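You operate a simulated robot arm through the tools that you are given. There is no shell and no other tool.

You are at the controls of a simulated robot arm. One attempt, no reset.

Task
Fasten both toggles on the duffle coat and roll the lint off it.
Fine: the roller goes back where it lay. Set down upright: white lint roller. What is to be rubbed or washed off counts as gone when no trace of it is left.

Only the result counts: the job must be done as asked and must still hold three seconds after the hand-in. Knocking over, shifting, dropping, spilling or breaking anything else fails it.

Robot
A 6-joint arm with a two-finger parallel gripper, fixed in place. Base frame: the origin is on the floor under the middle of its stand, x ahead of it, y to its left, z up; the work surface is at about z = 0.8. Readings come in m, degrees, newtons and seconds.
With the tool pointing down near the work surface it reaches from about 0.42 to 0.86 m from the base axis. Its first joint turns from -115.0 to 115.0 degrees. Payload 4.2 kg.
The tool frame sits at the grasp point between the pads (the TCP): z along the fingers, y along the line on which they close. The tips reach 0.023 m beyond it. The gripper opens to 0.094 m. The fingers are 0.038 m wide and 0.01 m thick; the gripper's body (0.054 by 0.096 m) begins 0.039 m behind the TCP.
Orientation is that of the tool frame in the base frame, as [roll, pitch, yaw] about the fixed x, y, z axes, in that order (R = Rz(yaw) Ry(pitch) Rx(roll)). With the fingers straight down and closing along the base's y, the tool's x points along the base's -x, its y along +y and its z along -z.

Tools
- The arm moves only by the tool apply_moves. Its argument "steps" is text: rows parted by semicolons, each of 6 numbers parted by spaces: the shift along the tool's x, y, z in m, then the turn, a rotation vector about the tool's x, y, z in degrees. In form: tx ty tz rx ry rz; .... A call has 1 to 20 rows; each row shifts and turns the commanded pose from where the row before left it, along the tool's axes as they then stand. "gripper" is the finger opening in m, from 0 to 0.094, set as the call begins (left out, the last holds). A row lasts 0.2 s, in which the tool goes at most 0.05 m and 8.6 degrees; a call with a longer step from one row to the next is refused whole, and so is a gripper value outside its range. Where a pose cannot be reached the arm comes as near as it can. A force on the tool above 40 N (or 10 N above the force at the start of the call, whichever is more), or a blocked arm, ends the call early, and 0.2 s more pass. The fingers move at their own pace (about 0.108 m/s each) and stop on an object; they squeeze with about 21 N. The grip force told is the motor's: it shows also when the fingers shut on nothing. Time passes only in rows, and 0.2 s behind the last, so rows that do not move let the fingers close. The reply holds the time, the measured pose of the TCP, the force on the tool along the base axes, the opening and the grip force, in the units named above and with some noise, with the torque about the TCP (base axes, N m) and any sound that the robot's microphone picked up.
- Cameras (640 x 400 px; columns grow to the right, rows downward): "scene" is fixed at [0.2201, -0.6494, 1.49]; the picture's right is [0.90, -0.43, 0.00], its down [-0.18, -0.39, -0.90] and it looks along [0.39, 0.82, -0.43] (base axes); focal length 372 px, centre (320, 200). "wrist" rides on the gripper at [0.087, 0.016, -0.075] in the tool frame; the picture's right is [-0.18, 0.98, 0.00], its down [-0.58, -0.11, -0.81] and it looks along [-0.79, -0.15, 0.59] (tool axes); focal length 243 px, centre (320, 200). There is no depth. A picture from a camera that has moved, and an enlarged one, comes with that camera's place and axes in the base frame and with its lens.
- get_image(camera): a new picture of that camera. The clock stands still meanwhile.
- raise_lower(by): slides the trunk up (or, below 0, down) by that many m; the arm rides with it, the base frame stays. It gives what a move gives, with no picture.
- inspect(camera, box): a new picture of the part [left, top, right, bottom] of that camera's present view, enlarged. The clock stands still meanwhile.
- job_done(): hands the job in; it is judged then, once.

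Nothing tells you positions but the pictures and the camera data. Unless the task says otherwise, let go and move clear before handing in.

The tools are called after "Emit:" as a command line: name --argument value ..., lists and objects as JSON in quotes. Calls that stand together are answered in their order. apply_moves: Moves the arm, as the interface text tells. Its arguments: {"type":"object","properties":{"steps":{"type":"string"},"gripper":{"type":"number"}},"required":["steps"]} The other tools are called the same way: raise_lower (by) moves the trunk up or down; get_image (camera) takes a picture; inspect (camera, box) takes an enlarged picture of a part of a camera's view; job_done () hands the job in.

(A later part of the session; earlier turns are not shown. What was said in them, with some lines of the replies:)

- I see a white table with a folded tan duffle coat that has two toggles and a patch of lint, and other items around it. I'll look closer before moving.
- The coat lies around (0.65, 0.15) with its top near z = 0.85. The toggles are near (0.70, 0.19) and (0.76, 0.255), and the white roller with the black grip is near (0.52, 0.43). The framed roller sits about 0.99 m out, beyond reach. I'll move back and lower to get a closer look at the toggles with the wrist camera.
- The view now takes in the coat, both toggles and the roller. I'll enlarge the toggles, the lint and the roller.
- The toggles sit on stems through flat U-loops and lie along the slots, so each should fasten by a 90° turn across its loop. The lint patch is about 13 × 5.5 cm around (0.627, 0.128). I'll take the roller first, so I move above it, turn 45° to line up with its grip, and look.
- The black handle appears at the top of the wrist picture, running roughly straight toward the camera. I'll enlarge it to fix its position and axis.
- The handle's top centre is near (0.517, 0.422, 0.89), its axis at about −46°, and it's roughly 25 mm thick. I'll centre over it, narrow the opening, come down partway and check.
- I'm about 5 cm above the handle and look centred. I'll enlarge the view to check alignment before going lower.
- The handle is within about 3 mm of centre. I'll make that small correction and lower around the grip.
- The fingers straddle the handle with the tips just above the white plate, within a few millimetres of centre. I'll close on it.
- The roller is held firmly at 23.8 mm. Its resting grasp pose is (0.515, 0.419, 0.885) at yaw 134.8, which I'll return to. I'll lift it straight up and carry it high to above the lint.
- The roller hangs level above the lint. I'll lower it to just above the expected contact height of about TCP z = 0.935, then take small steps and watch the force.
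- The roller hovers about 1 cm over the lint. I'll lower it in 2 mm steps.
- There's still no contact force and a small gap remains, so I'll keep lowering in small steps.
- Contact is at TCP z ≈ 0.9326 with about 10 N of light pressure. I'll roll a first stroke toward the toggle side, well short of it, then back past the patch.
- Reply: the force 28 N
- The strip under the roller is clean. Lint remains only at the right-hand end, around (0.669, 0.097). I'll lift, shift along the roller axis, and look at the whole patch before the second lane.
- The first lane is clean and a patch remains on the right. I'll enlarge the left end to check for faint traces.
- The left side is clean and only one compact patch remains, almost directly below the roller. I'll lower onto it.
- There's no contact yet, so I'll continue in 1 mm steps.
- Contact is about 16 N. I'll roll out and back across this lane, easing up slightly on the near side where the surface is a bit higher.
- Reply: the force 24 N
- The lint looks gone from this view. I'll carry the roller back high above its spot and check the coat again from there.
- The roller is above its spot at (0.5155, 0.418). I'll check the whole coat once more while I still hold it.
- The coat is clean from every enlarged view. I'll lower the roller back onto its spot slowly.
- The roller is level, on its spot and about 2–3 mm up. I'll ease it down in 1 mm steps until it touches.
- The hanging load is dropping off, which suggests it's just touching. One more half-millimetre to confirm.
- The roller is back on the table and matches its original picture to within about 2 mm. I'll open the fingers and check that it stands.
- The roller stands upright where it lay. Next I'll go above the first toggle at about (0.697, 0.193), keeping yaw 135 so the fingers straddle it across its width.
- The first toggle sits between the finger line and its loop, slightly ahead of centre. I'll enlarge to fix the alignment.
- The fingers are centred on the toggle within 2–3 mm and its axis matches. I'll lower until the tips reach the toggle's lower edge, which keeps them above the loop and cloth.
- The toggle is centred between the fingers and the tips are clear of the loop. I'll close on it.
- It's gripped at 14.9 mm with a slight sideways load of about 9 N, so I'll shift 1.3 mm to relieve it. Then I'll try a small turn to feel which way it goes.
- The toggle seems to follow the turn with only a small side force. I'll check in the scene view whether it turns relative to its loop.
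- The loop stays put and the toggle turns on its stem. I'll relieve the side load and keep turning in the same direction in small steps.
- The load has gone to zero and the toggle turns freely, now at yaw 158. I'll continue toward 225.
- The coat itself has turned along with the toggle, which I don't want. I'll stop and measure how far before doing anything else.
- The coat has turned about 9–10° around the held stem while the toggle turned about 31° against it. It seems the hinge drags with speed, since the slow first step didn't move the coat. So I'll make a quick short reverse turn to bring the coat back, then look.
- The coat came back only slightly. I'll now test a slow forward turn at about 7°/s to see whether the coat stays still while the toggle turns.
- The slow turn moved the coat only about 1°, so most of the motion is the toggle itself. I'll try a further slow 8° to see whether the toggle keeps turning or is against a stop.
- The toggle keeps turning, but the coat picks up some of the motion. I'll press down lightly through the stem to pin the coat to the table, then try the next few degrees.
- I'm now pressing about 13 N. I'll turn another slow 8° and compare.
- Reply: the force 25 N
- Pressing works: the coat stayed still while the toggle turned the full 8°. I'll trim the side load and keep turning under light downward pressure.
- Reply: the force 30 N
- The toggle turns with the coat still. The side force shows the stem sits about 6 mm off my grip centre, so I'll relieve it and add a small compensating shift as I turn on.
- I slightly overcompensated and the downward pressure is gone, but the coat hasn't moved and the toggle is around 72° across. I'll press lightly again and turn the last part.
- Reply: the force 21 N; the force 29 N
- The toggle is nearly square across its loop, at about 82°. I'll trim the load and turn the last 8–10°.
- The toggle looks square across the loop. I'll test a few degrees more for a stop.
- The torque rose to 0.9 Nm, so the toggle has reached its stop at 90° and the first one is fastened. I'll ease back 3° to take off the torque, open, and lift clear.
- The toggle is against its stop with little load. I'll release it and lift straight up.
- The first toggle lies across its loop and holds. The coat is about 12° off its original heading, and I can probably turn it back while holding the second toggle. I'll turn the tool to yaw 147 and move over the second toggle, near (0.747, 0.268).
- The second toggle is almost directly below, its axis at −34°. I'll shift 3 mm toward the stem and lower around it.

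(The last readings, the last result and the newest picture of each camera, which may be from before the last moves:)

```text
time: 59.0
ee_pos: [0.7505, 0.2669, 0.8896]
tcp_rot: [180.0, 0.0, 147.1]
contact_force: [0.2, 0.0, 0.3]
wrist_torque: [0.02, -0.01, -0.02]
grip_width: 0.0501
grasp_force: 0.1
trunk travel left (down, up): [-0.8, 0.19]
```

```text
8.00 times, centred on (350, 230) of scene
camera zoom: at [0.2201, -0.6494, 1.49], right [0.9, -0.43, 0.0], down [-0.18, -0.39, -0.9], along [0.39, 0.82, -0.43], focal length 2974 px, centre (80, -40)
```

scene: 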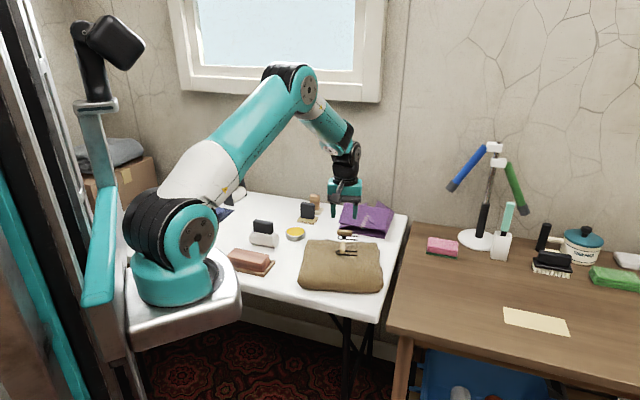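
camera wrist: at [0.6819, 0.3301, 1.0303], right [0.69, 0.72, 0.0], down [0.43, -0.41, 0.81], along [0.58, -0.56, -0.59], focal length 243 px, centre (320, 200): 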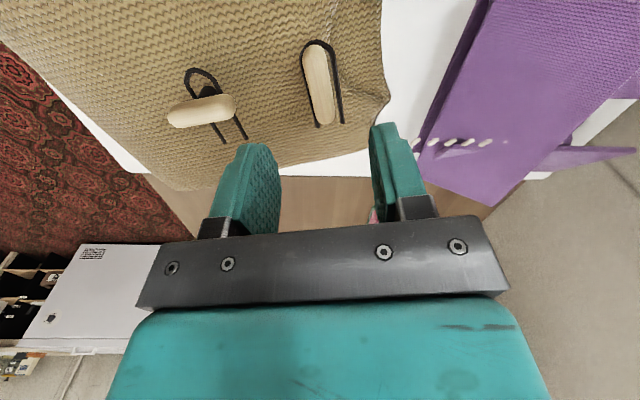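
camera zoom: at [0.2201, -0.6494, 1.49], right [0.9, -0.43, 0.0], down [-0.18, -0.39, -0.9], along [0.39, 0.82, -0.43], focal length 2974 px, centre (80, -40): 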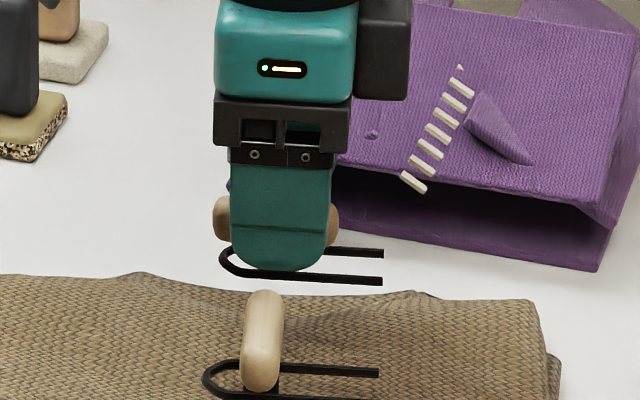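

I'm a few millimetres too far along the toggle. I'll move back 4 mm along its axis, lower 1.5 mm, and close.

Emit:
apply_moves --steps "0.004 0 0.0015 0 0 0; 0 0 0 0 0 0"

Emit:
apply_moves --steps "0 0 0 0 0 0; 0 0 0 0 0 0; 0 0 0 0 0 0; 0 0 0 0 0 0" --gripper 0.0

Emit:
inspect --camera "wrist" --box '[200, 80, 440, 230]'

Emit:
inspect --camera "scene" --box '[318, 220, 382, 260]'

```text
time: 59.6
ee_pos: [0.7464, 0.2684, 0.8883]
tcp_rot: [-179.9, -0.1, 147.0]
contact_force: [1.3, 0.8, 0.5]
wrist_torque: [-0.01, 0.02, -0.03]
grip_width: 0.05
grasp_force: 0.1
trunk travel left (down, up): [-0.8, 0.19]
```

```text
time: 60.6
ee_pos: [0.7469, 0.27, 0.8885]
tcp_rot: [180.0, -0.1, 147.1]
contact_force: [3.3, 0.9, -0.2]
wrist_torque: [0.05, 0.01, 0.62]
grip_width: 0.0145
grasp_force: 21.1
trunk travel left (down, up): [-0.8, 0.19]
```

```text
2.67 times, centred on (320, 155) of wrist
camera zoom: at [0.6816, 0.33, 0.963], right [0.69, 0.72, 0.0], down [0.43, -0.41, 0.81], along [0.58, -0.55, -0.59], focal length 647 px, centre (320, 320)
```

zoom: 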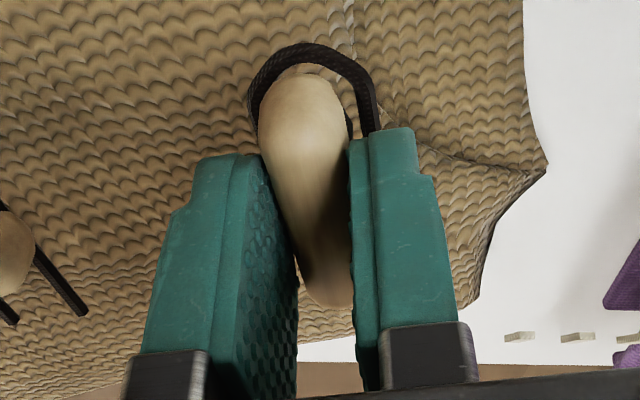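

```text
10.00 times, centred on (350, 240) of scene
camera zoom: at [0.2201, -0.6494, 1.49], right [0.9, -0.43, 0.0], down [-0.18, -0.39, -0.9], along [0.39, 0.82, -0.43], focal length 3718 px, centre (20, -200)
```

zoom: 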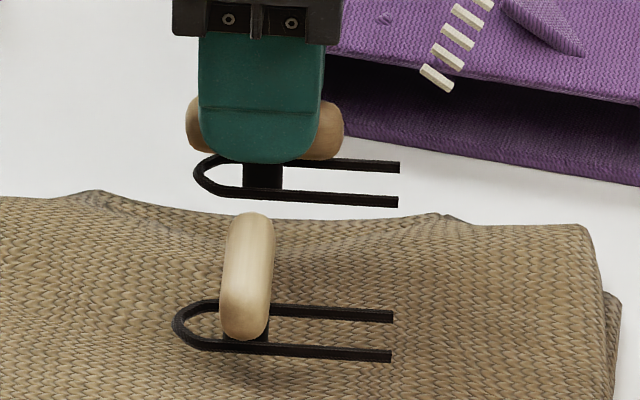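

The pads show a 0.6 Nm reaction, meaning this toggle is already against its zero stop. Turning clockwise should therefore carry the coat back with it, so I'll turn it slowly about 6° and check.

Emit:
apply_moves --steps "0 0 0 0 0 2; 0 0 0 0 0 2; 0 0 0 0 0 2; 0 0 0 0 0 0"

Emit:
inspect --camera "scene" --box '[318, 220, 382, 260]'

Emit:
inspect --camera "scene" --box '[280, 210, 400, 300]'

```text
time: 61.6
ee_pos: [0.7457, 0.2682, 0.8883]
tcp_rot: [180.0, -0.1, 141.0]
contact_force: [-1.2, -0.7, 3.8]
wrist_torque: [0.08, 0.31, 1.02]
grip_width: 0.0183
grasp_force: 21.2
trunk travel left (down, up): [-0.8, 0.19]
```

```text
10.00 times, centred on (350, 240) of scene
camera zoom: at [0.2201, -0.6494, 1.49], right [0.9, -0.43, 0.0], down [-0.18, -0.39, -0.9], along [0.39, 0.82, -0.43], focal length 3718 px, centre (20, -200)
```

zoom: 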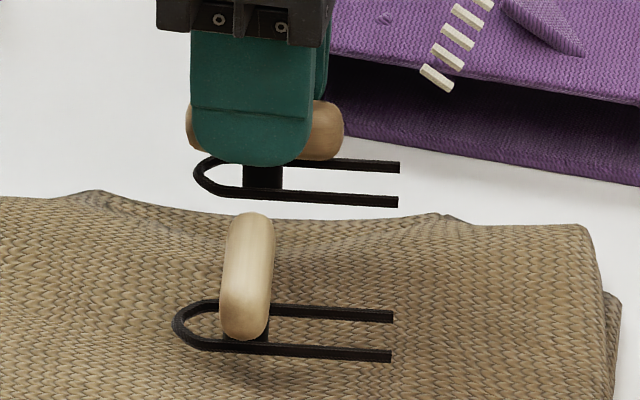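

```text
4.44 times, centred on (340, 255) of scene
camera zoom: at [0.2201, -0.6494, 1.49], right [0.9, -0.43, 0.0], down [-0.18, -0.39, -0.9], along [0.39, 0.82, -0.43], focal length 1652 px, centre (231, -44)
```

zoom: 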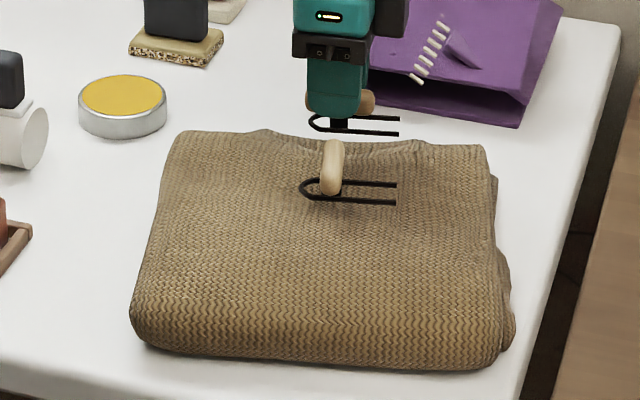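

The coat stayed and the toggle slipped in the pads, so the coat only slides when the downward load is gone. I'll ease up 1–2 mm while holding the twist and see whether the coat follows.

Emit:
apply_moves --steps "0 0 -0.001 0 0 0; 0 0 -0.0005 0 0 0; 0 0 0 0 0 0"

Emit:
inspect --camera "scene" --box '[318, 220, 382, 260]'

```text
time: 62.4
ee_pos: [0.7462, 0.2682, 0.8871]
tcp_rot: [-179.9, -0.1, 141.0]
contact_force: [3.0, -0.7, -0.8]
wrist_torque: [0.16, 0.2, 0.65]
grip_width: 0.0185
grasp_force: 20.8
trunk travel left (down, up): [-0.8, 0.19]
```

```text
10.00 times, centred on (350, 240) of scene
camera zoom: at [0.2201, -0.6494, 1.49], right [0.9, -0.43, 0.0], down [-0.18, -0.39, -0.9], along [0.39, 0.82, -0.43], focal length 3718 px, centre (20, -200)
```

zoom: 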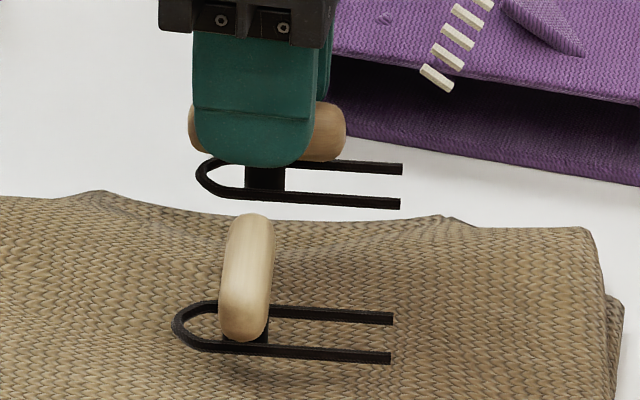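

The coat has started to follow slightly and the twist has eased to 0.65 Nm. I'll raise a little more.

Emit:
apply_moves --steps "0 0 -0.001 0 0 0; 0 0 -0.001 0 0 0; 0 0 0 0 0 0"

Emit:
inspect --camera "scene" --box '[318, 220, 382, 260]'

```text
time: 63.2
ee_pos: [0.7452, 0.2691, 0.8898]
tcp_rot: [-179.9, -0.1, 141.1]
contact_force: [0.9, -0.5, -0.3]
wrist_torque: [0.14, -0.23, 0.01]
grip_width: 0.0149
grasp_force: 21.3
trunk travel left (down, up): [-0.8, 0.19]
```

```text
10.00 times, centred on (350, 240) of scene
camera zoom: at [0.2201, -0.6494, 1.49], right [0.9, -0.43, 0.0], down [-0.18, -0.39, -0.9], along [0.39, 0.82, -0.43], focal length 3718 px, centre (20, -200)
```

zoom: 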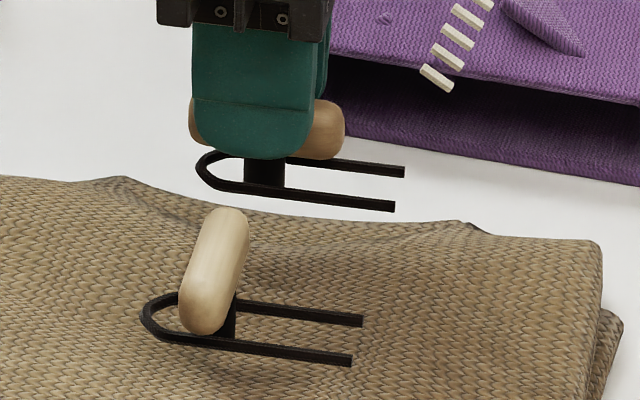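

With the load off, the coat turned back about 6° with the toggle and the twist is gone. I'll turn the remaining 6° or so in this lightly lifted state.

Emit:
apply_moves --steps "0 0 0 0 0 2.1; 0 0 0 0 0 2.1; 0 0 0 0 0 2; 0 0 0 0 0 0"

Emit:
inspect --camera "scene" --box '[318, 220, 382, 260]'

Emit:
inspect --camera "scene" --box '[280, 220, 400, 300]'

```text
time: 64.2
ee_pos: [0.7457, 0.2696, 0.8897]
tcp_rot: [180.0, -0.1, 134.8]
contact_force: [0.1, -1.9, -0.2]
wrist_torque: [0.16, -0.12, 0.38]
grip_width: 0.0147
grasp_force: 20.6
trunk travel left (down, up): [-0.8, 0.19]
```

```text
10.00 times, centred on (350, 240) of scene
camera zoom: at [0.2201, -0.6494, 1.49], right [0.9, -0.43, 0.0], down [-0.18, -0.39, -0.9], along [0.39, 0.82, -0.43], focal length 3718 px, centre (20, -200)
```

zoom: 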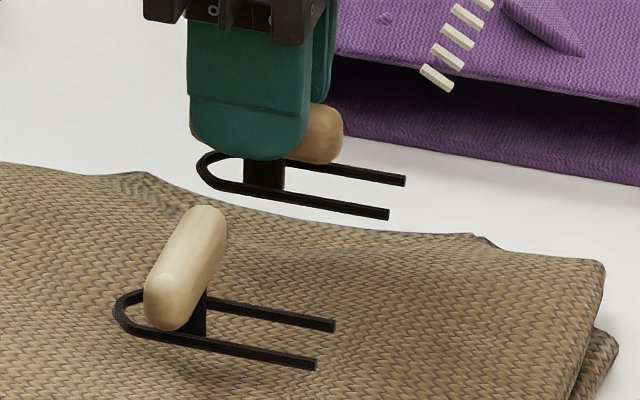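

```text
5.00 times, centred on (340, 260) of scene
camera zoom: at [0.2201, -0.6494, 1.49], right [0.9, -0.43, 0.0], down [-0.18, -0.39, -0.9], along [0.39, 0.82, -0.43], focal length 1859 px, centre (220, -100)
```

zoom: 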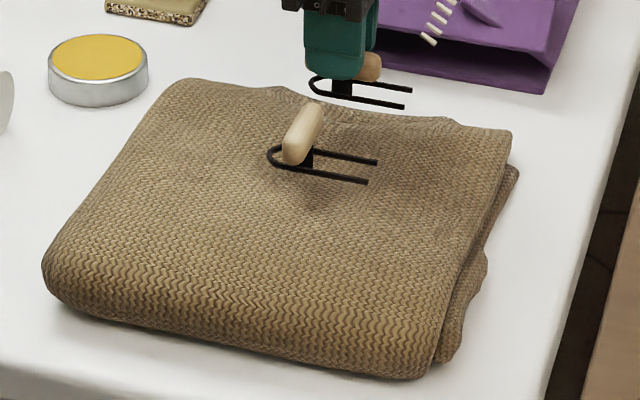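

The coat's heading now matches the original. What's left is a pure shift of about 2 cm, so I'll slide it back by about (+0.0155, −0.0137) while it's still lightly lifted.

Emit:
apply_moves --steps "-0.004 0.00026 0 0 0 0; -0.0042 0.00026 0 0 0 0; -0.0042 0.00026 0 0 0 0; -0.0042 0.00026 0 0 0 0; -0.004 0.00026 0 0 0 0; 0 0 0 0 0 0"

Emit:
inspect --camera "scene" --box '[318, 220, 382, 260]'

Emit:
inspect --camera "scene" --box '[280, 220, 400, 300]'

```text
time: 65.6
ee_pos: [0.7623, 0.2565, 0.8903]
tcp_rot: [-180.0, -0.1, 134.8]
contact_force: [0.5, 0.4, 0.3]
wrist_torque: [0.18, -0.18, 0.0]
grip_width: 0.015
grasp_force: 20.7
trunk travel left (down, up): [-0.8, 0.19]
```

```text
10.00 times, centred on (350, 240) of scene
camera zoom: at [0.2201, -0.6494, 1.49], right [0.9, -0.43, 0.0], down [-0.18, -0.39, -0.9], along [0.39, 0.82, -0.43], focal length 3718 px, centre (20, -200)
```

zoom: 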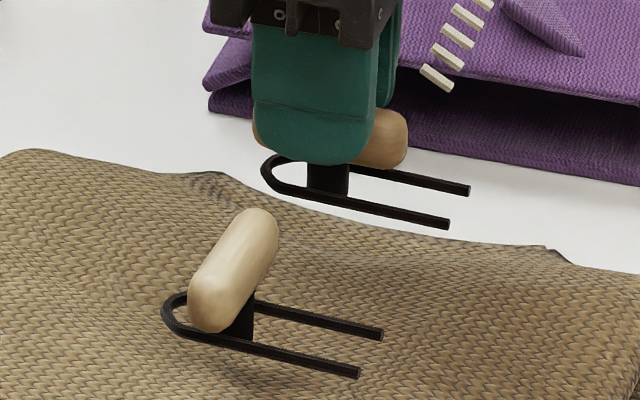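

```text
5.00 times, centred on (340, 260) of scene
camera zoom: at [0.2201, -0.6494, 1.49], right [0.9, -0.43, 0.0], down [-0.18, -0.39, -0.9], along [0.39, 0.82, -0.43], focal length 1859 px, centre (220, -100)
```

zoom: 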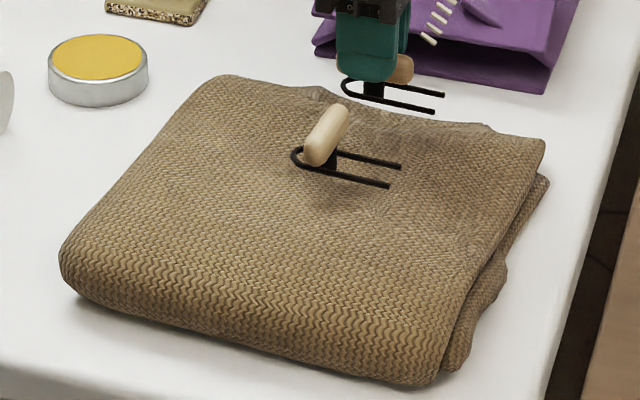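

The second toggle's loop is back in place, but the coat has swung about 3.5° too far clockwise. Turning the toggle counter-clockwise while still unloaded should drag it back partway, so I'll do a first bit and check.

Emit:
apply_moves --steps "0 0 0 0 0 -4; 0 0 0 0 0 -4; 0 0 0 0 0 0"

Emit:
inspect --camera "scene" --box '[318, 220, 382, 260]'

Emit:
inspect --camera "scene" --box '[280, 220, 400, 300]'

```text
time: 66.4
ee_pos: [0.7615, 0.2558, 0.8906]
tcp_rot: [-180.0, 0.0, 142.9]
contact_force: [-0.9, -0.2, 0.1]
wrist_torque: [-0.02, -0.44, 0.04]
grip_width: 0.0147
grasp_force: 20.5
trunk travel left (down, up): [-0.8, 0.19]
```

```text
10.00 times, centred on (350, 240) of scene
camera zoom: at [0.2201, -0.6494, 1.49], right [0.9, -0.43, 0.0], down [-0.18, -0.39, -0.9], along [0.39, 0.82, -0.43], focal length 3718 px, centre (20, -200)
```

zoom: 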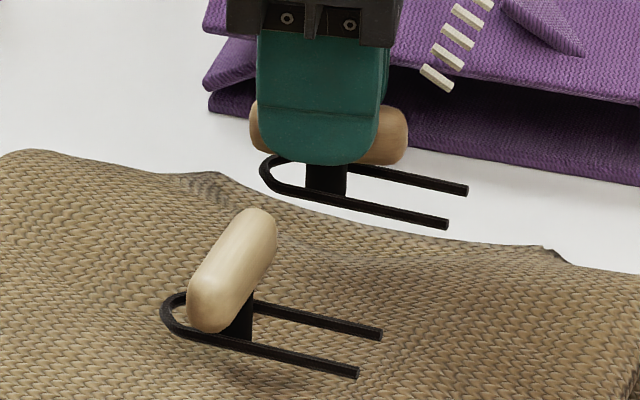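

```text
5.00 times, centred on (340, 260) of scene
camera zoom: at [0.2201, -0.6494, 1.49], right [0.9, -0.43, 0.0], down [-0.18, -0.39, -0.9], along [0.39, 0.82, -0.43], focal length 1859 px, centre (220, -100)
```

zoom: 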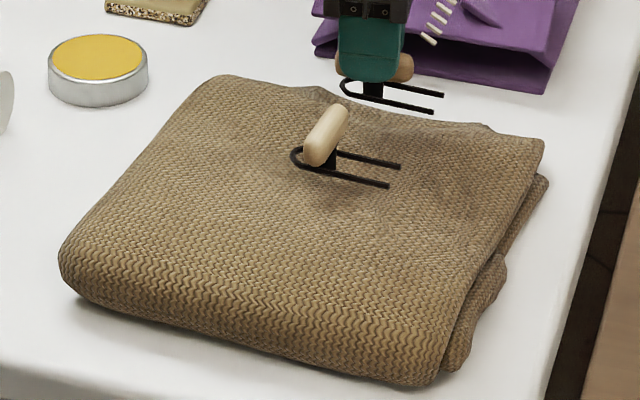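

The toggle turned 8° while the coat stayed put. The plan is to turn this toggle to its 90° stop, then use the stop to nudge the coat the last 3.5° counter-clockwise. I'll continue turning in stages.

Emit:
apply_moves --steps "0 0 0 0 0 -4; 0 0 0 0 0 -4; 0 0 0 0 0 -4; 0 0 0 0 0 -4; 0 0 0 0 0 -4; 0 0 0 0 0 0"

Emit:
inspect --camera "scene" --box '[318, 220, 382, 260]'

```text
time: 67.8
ee_pos: [0.762, 0.2547, 0.89]
tcp_rot: [179.9, -0.1, 162.9]
contact_force: [-0.6, -1.4, -0.9]
wrist_torque: [0.0, -0.45, -0.01]
grip_width: 0.0148
grasp_force: 21.0
trunk travel left (down, up): [-0.8, 0.19]
```

```text
10.00 times, centred on (350, 240) of scene
camera zoom: at [0.2201, -0.6494, 1.49], right [0.9, -0.43, 0.0], down [-0.18, -0.39, -0.9], along [0.39, 0.82, -0.43], focal length 3718 px, centre (20, -200)
```

zoom: 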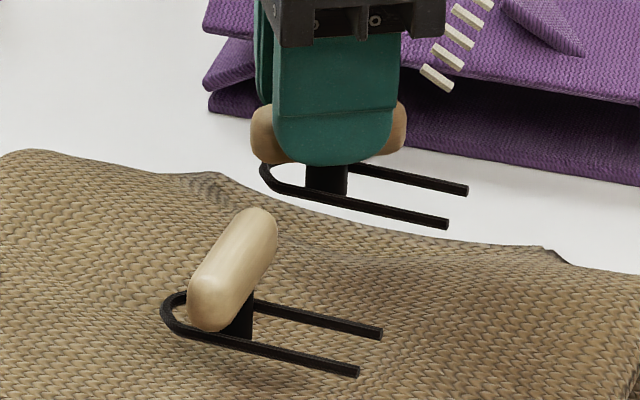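

The coat is steady and the toggle turns freely. Continuing.

Emit:
apply_moves --steps "0 0 0 0 0 -4; 0 0 0 0 0 -4; 0 0 0 0 0 -4; 0 0 0 0 0 -4; 0 0 0 0 0 -4; 0 0 0 0 0 -4; 0 0 0 0 0 0"

Emit:
inspect --camera "scene" --box '[318, 220, 382, 260]'

```text
time: 69.4
ee_pos: [0.7608, 0.2553, 0.8909]
tcp_rot: [179.9, -0.1, -173.2]
contact_force: [0.4, -0.6, 0.1]
wrist_torque: [0.14, -0.46, -0.03]
grip_width: 0.0148
grasp_force: 21.0
trunk travel left (down, up): [-0.8, 0.19]
```

```text
10.00 times, centred on (350, 240) of scene
camera zoom: at [0.2201, -0.6494, 1.49], right [0.9, -0.43, 0.0], down [-0.18, -0.39, -0.9], along [0.39, 0.82, -0.43], focal length 3718 px, centre (20, -200)
```

zoom: 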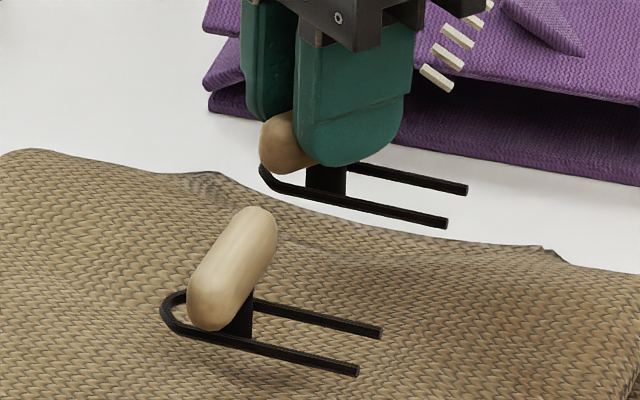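

Still good, with the toggle at roughly 55°. I'll continue to just short of the stop.

Emit:
apply_moves --steps "0 0 0 0 0 -4; 0 0 0 0 0 -4; 0 0 0 0 0 -4; 0 0 0 0 0 -4; 0 0 0 0 0 -4; 0 0 0 0 0 -4; 0 0 0 0 0 -4; 0 0 0 0 0 0"

Emit:
inspect --camera "scene" --box '[318, 220, 382, 260]'

```text
time: 71.2
ee_pos: [0.7611, 0.255, 0.8912]
tcp_rot: [179.9, -0.1, -145.1]
contact_force: [-0.5, -0.9, -0.9]
wrist_torque: [0.34, -0.54, 0.0]
grip_width: 0.015
grasp_force: 20.5
trunk travel left (down, up): [-0.8, 0.19]
```

```text
10.00 times, centred on (350, 240) of scene
camera zoom: at [0.2201, -0.6494, 1.49], right [0.9, -0.43, 0.0], down [-0.18, -0.39, -0.9], along [0.39, 0.82, -0.43], focal length 3718 px, centre (20, -200)
```

zoom: 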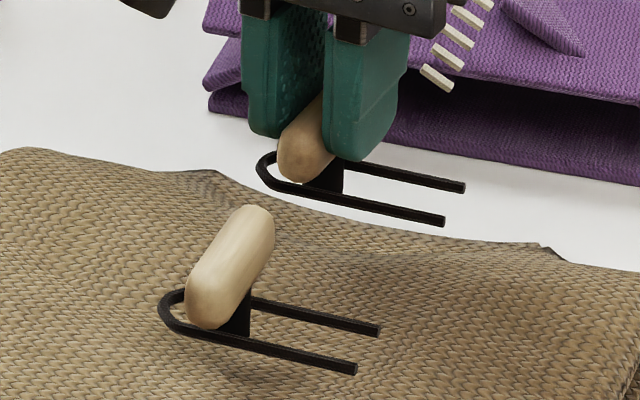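

The toggle is near 83°. I'll turn the last part slowly and watch for the stop.

Emit:
apply_moves --steps "0 0 0 0 0 -2; 0 0 0 0 0 -2; 0 0 0 0 0 -2; 0 0 0 0 0 -2; 0 0 0 0 0 0"

Emit:
inspect --camera "scene" --box '[318, 220, 382, 260]'

```text
time: 72.4
ee_pos: [0.7617, 0.2543, 0.8905]
tcp_rot: [179.9, 0.1, -137.0]
contact_force: [-1.1, 0.5, 0.3]
wrist_torque: [-0.2, 0.23, -0.52]
grip_width: 0.0152
grasp_force: 21.0
trunk travel left (down, up): [-0.8, 0.19]
```

```text
10.00 times, centred on (350, 240) of scene
camera zoom: at [0.2201, -0.6494, 1.49], right [0.9, -0.43, 0.0], down [-0.18, -0.39, -0.9], along [0.39, 0.82, -0.43], focal length 3718 px, centre (20, -200)
```

zoom: 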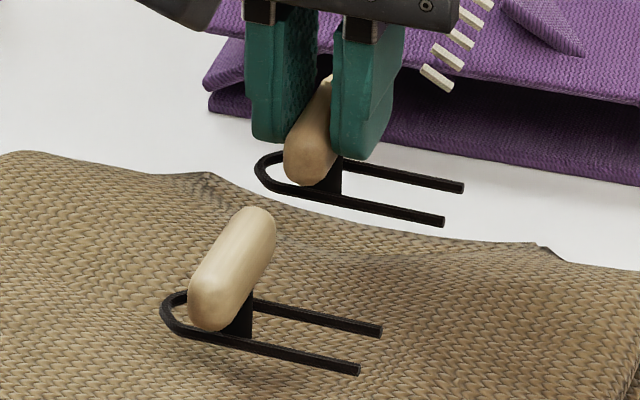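

The stop is reached at −0.5 Nm. I'll turn another 4° with the load off so the coat swings back the last few degrees.

Emit:
apply_moves --steps "0 0 -0.0005 0 0 -2; 0 0 0 0 0 -2; 0 0 0 0 0 0"

Emit:
inspect --camera "scene" --box '[318, 220, 382, 260]'

```text
time: 73.2
ee_pos: [0.7618, 0.2551, 0.8901]
tcp_rot: [180.0, -0.1, -133.3]
contact_force: [-0.5, 0.6, 0.2]
wrist_torque: [0.32, -0.35, -0.18]
grip_width: 0.0148
grasp_force: 21.5
trunk travel left (down, up): [-0.8, 0.19]
```

```text
10.00 times, centred on (350, 240) of scene
camera zoom: at [0.2201, -0.6494, 1.49], right [0.9, -0.43, 0.0], down [-0.18, -0.39, -0.9], along [0.39, 0.82, -0.43], focal length 3718 px, centre (20, -200)
```

zoom: 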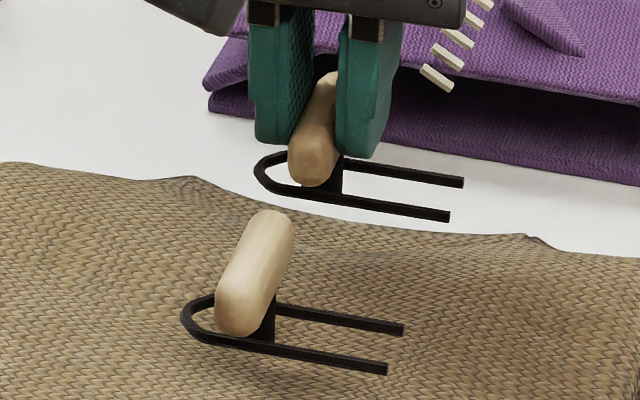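

The coat is back within about 1° and a couple of millimetres of its original pose, just lifted 2–3 mm at this end. I'll set it down gently and compare the whole outline.

Emit:
apply_moves --steps "0 0 0.001 0 0 0; 0 0 0.001 0 0 0; 0 0 0.0005 0 0 0; 0 0 0 0 0 0"

Emit:
inspect --camera "scene" --box '[318, 220, 382, 260]'

Emit:
inspect --camera "scene" --box '[280, 220, 400, 300]'

```text
time: 74.2
ee_pos: [0.7619, 0.2553, 0.89]
tcp_rot: [179.8, 0.2, -133.3]
contact_force: [0.1, 0.1, 0.0]
wrist_torque: [-0.38, 0.38, -0.21]
grip_width: 0.0149
grasp_force: 20.8
trunk travel left (down, up): [-0.8, 0.19]
```

```text
10.00 times, centred on (350, 240) of scene
camera zoom: at [0.2201, -0.6494, 1.49], right [0.9, -0.43, 0.0], down [-0.18, -0.39, -0.9], along [0.39, 0.82, -0.43], focal length 3718 px, centre (20, -200)
```

zoom: 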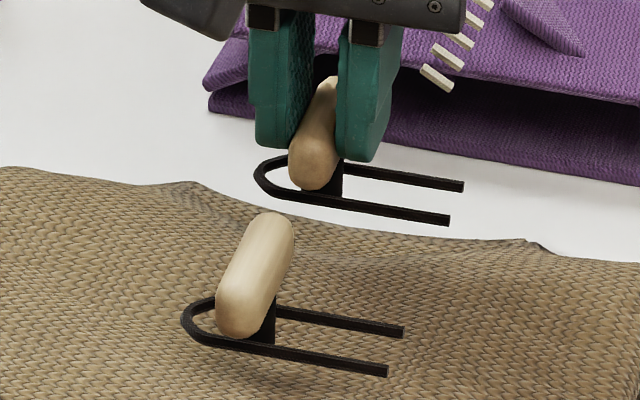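

```text
5.00 times, centred on (340, 260) of scene
camera zoom: at [0.2201, -0.6494, 1.49], right [0.9, -0.43, 0.0], down [-0.18, -0.39, -0.9], along [0.39, 0.82, -0.43], focal length 1859 px, centre (220, -100)
```

zoom: 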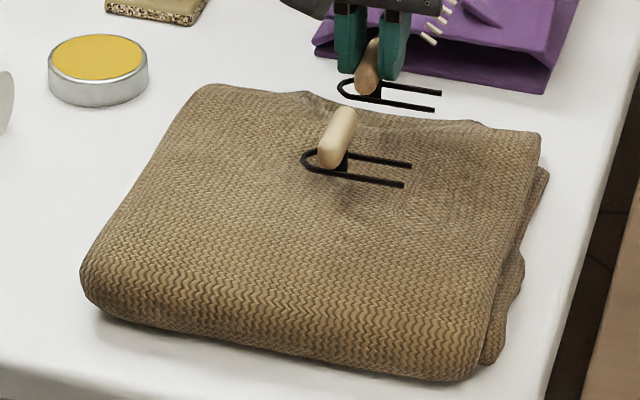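

The outline nearly matches the original. It still hangs a millimetre or two, so I'll lower until the table takes the load, then release.

Emit:
apply_moves --steps "0 0 0.001 0 0 0; 0 0 0.001 0 0 0; 0 0 0 0 0 0"

Emit:
inspect --camera "scene" --box '[318, 220, 382, 260]'

```text
time: 75.0
ee_pos: [0.7616, 0.2553, 0.8887]
tcp_rot: [180.0, 0.2, -133.2]
contact_force: [-0.6, -0.5, 19.1]
wrist_torque: [-0.44, 0.43, -0.16]
grip_width: 0.0149
grasp_force: 20.7
trunk travel left (down, up): [-0.8, 0.19]
```

```text
10.00 times, centred on (350, 240) of scene
camera zoom: at [0.2201, -0.6494, 1.49], right [0.9, -0.43, 0.0], down [-0.18, -0.39, -0.9], along [0.39, 0.82, -0.43], focal length 3718 px, centre (20, -200)
```

zoom: 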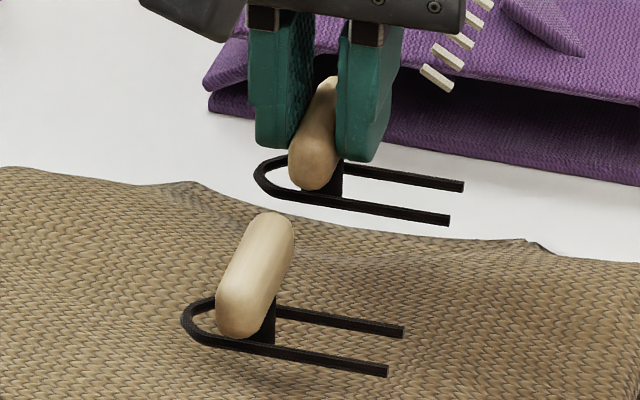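

The coat is down and pinned. I'll relax most of the downward force, open the fingers, and lift straight up.

Emit:
apply_moves --steps "0 0 -0.001 0 0 -0.5; 0 0 0 0 0 0"

Emit:
apply_moves --steps "0 0 0 0 0 0; 0 0 0 0 0 0; 0 0 -0.01 0 0 0; 0 0 -0.03 0 0 0; 0 0 -0.04 0 0 0; 0 0 -0.04 0 0 0" --gripper 0.05

Emit:
inspect --camera "scene" --box '[318, 220, 382, 260]'

Emit:
get_image --camera "wrist"

Emit:
get_image --camera "scene"

```text
time: 75.6
ee_pos: [0.7626, 0.2544, 0.8895]
tcp_rot: [180.0, 0.3, -132.7]
contact_force: [3.0, 2.4, 19.7]
wrist_torque: [0.24, -0.34, -0.52]
grip_width: 0.0148
grasp_force: 20.9
trunk travel left (down, up): [-0.8, 0.19]
```

```text
time: 77.0
ee_pos: [0.7649, 0.2557, 1.0058]
tcp_rot: [179.9, -0.1, -132.7]
contact_force: [-0.5, -0.3, -0.3]
wrist_torque: [0.01, -0.01, 0.04]
grip_width: 0.0499
grasp_force: 0.1
trunk travel left (down, up): [-0.8, 0.19]
```

```text
10.00 times, centred on (350, 240) of scene
camera zoom: at [0.2201, -0.6494, 1.49], right [0.9, -0.43, 0.0], down [-0.18, -0.39, -0.9], along [0.39, 0.82, -0.43], focal length 3718 px, centre (20, -200)
```

zoom: 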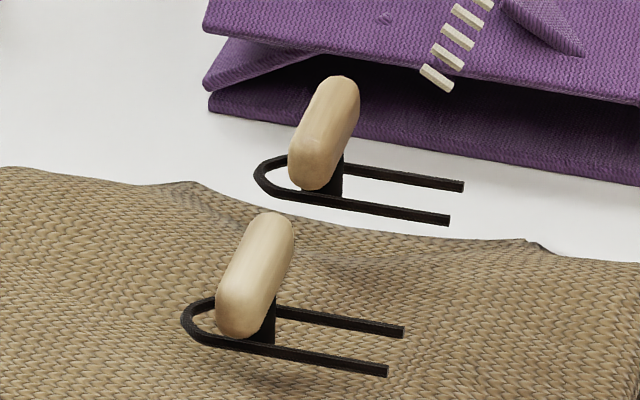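

```text
taken
camera wrist: at [0.6926, 0.2041, 1.0815], right [-0.6, 0.8, 0.0], down [0.48, 0.35, 0.81], along [0.65, 0.48, -0.59], focal length 243 px, centre (320, 200)
```

wrist: 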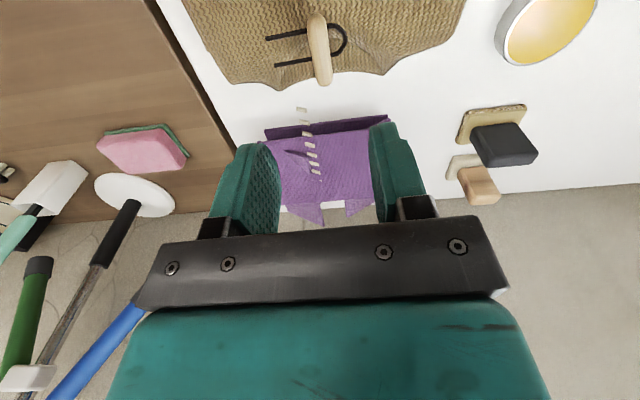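

```text
taken
```

scene: 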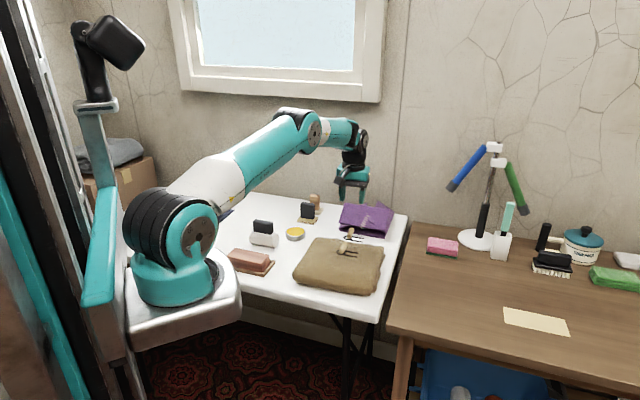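

Both toggles now lie across their loops. I'll retract to a clear observation pose to check the coat, the lint and the toggles from above.

Emit:
apply_moves --steps "0 0 -0.03 0 0 7.9; 0 0 -0.02 0 0 7.9; 0 0 0 0 0 7.9; 0 0 0 0 0 7.9; 0 0 0 0 0 7.9; 0 0 0 0 0 7.9; 0.045 -0.0079 0 0 0 0; 0.045 -0.0079 0 0 0 0; 0.045 -0.0079 0 0 0 0; 0.045 -0.0079 -0.01 0 0 0; 0.045 -0.0079 -0.01 0 0 0; 0.03 -0.0079 -0.02 0 0 0; 0 0 0 0 0 0"

Emit:
get_image --camera "wrist"

Emit:
inspect --camera "scene" --box '[280, 220, 400, 300]'

Emit:
inspect --camera "scene" --box '[200, 160, 420, 300]'

```text
time: 79.8
ee_pos: [0.5085, 0.2086, 1.1001]
tcp_rot: [179.9, 0.0, 179.9]
contact_force: [-0.3, -0.3, 0.6]
wrist_torque: [0.0, -0.01, -0.03]
grip_width: 0.05
grasp_force: 0.1
trunk travel left (down, up): [-0.8, 0.19]
```

```text
taken
camera wrist: at [0.4198, 0.2253, 1.1751], right [0.19, 0.98, 0.0], down [0.58, -0.11, 0.81], along [0.79, -0.15, -0.59], focal length 243 px, centre (320, 200)
```

wrist: 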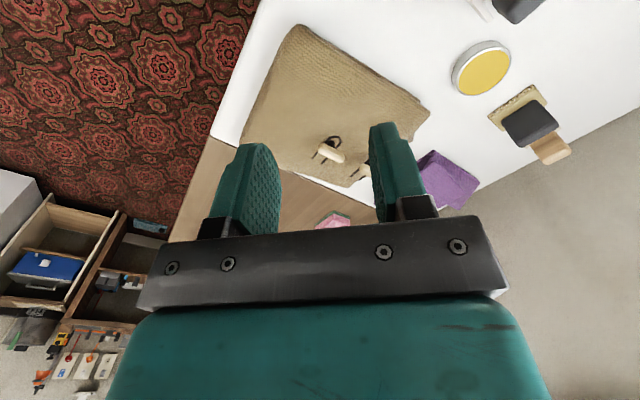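

```text
5.00 times, centred on (340, 260) of scene
camera zoom: at [0.2201, -0.6494, 1.49], right [0.9, -0.43, 0.0], down [-0.18, -0.39, -0.9], along [0.39, 0.82, -0.43], focal length 1859 px, centre (220, -100)
```

zoom: 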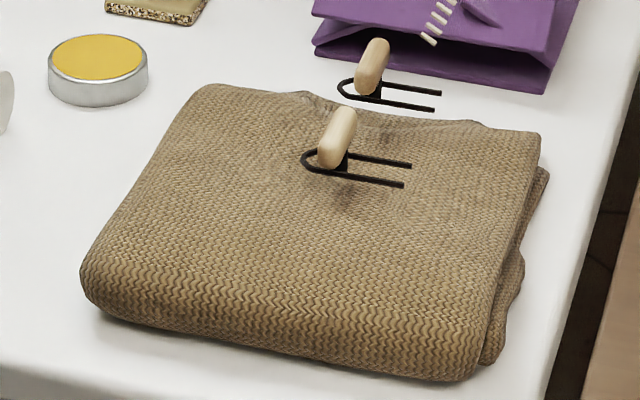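

```text
2.86 times, centred on (310, 230) of scene
camera zoom: at [0.2201, -0.6494, 1.49], right [0.9, -0.43, 0.0], down [-0.18, -0.39, -0.9], along [0.39, 0.82, -0.43], focal length 1062 px, centre (349, 114)
```

zoom: 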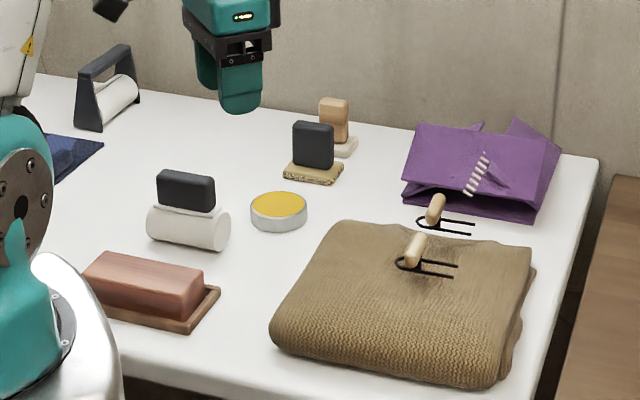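

The coat is back near its original pose and the roller is upright in its place. I'll take a close wrist view to check for lint traces and both toggle angles.

Emit:
inspect --camera "wrist" --box '[230, 20, 440, 190]'

Emit:
inspect --camera "wrist" --box '[240, 30, 340, 150]'

Emit:
inspect --camera "wrist" --box '[300, 110, 396, 190]'

Emit:
inspect --camera "scene" --box '[300, 255, 380, 305]'

```text
2.35 times, centred on (335, 105) of wrist
camera zoom: at [0.4198, 0.2253, 1.1751], right [0.19, 0.98, 0.0], down [0.58, -0.11, 0.81], along [0.79, -0.15, -0.59], focal length 571 px, centre (285, 424)
```

zoom: 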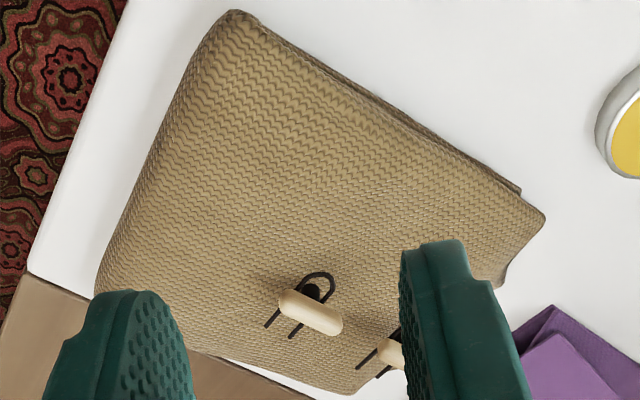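

```text
3.33 times, centred on (290, 90) of wrist
camera zoom: at [0.4198, 0.2253, 1.1751], right [0.19, 0.98, 0.0], down [0.58, -0.11, 0.81], along [0.79, -0.15, -0.59], focal length 809 px, centre (420, 567)
```

zoom: 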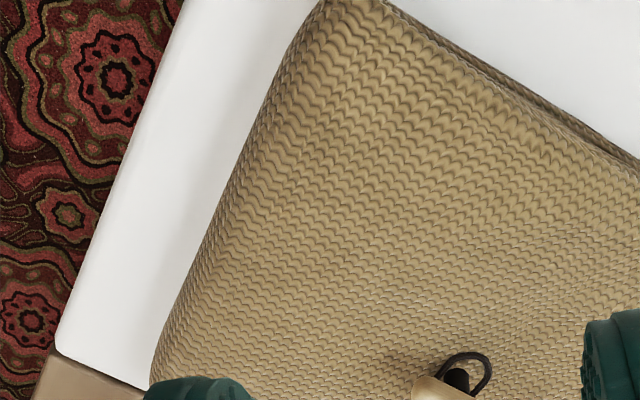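

```text
5.00 times, centred on (348, 150) of wrist
camera zoom: at [0.4198, 0.2253, 1.1751], right [0.19, 0.98, 0.0], down [0.58, -0.11, 0.81], along [0.79, -0.15, -0.59], focal length 1213 px, centre (180, 450)
```

zoom: 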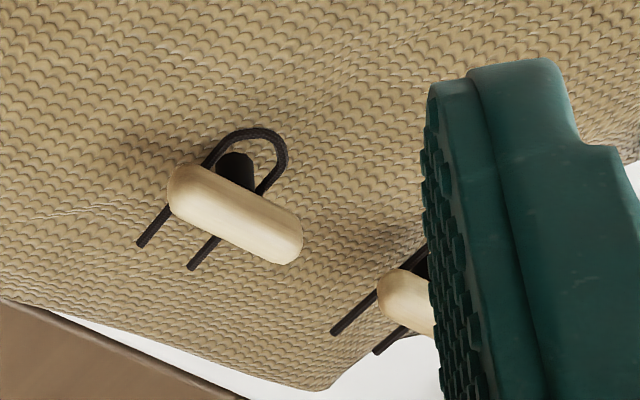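

```text
8.00 times, centred on (340, 280) of scene
camera zoom: at [0.2201, -0.6494, 1.49], right [0.9, -0.43, 0.0], down [-0.18, -0.39, -0.9], along [0.39, 0.82, -0.43], focal length 2974 px, centre (160, -440)
```

zoom: 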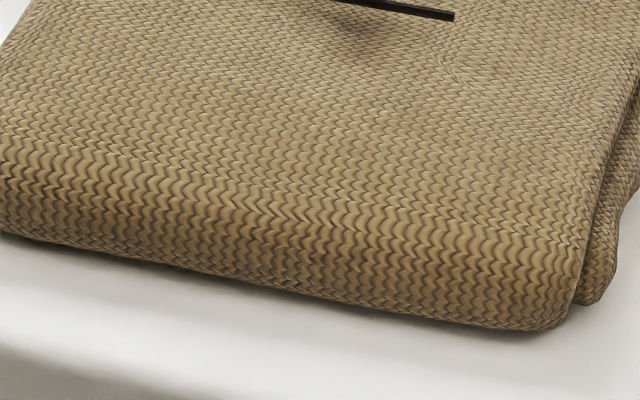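

Both toggles sit square across their loops at about 90°, and no lint shows from either camera. The roller stands upright where it lay, nothing else looks disturbed, and the arm is clear, so I'm handing in.

Emit:
job_done

```text
The job is handed in.
```

I fastened both toggles, rolled the lint off the coat, put the white lint roller back and handed the job in; I haven't seen the verdict.

- **Toggles:** each one is turned across its loop to its stop, at about 90°. Both stayed there after I let go.
- **Lint:** no trace of it showed in close-ups of the rolled area from either camera.
- **Roller:** it stands upright within about 2 mm of where it lay.
- **Coat:** it swung about 12° while I turned the first toggle. I brought it back to within about 2° and a few millimetres of its original position, with the edge furthest off by up to about 1 cm.

As far as the pictures show, nothing else was moved or knocked over. The arm was clear of everything before the hand-in.
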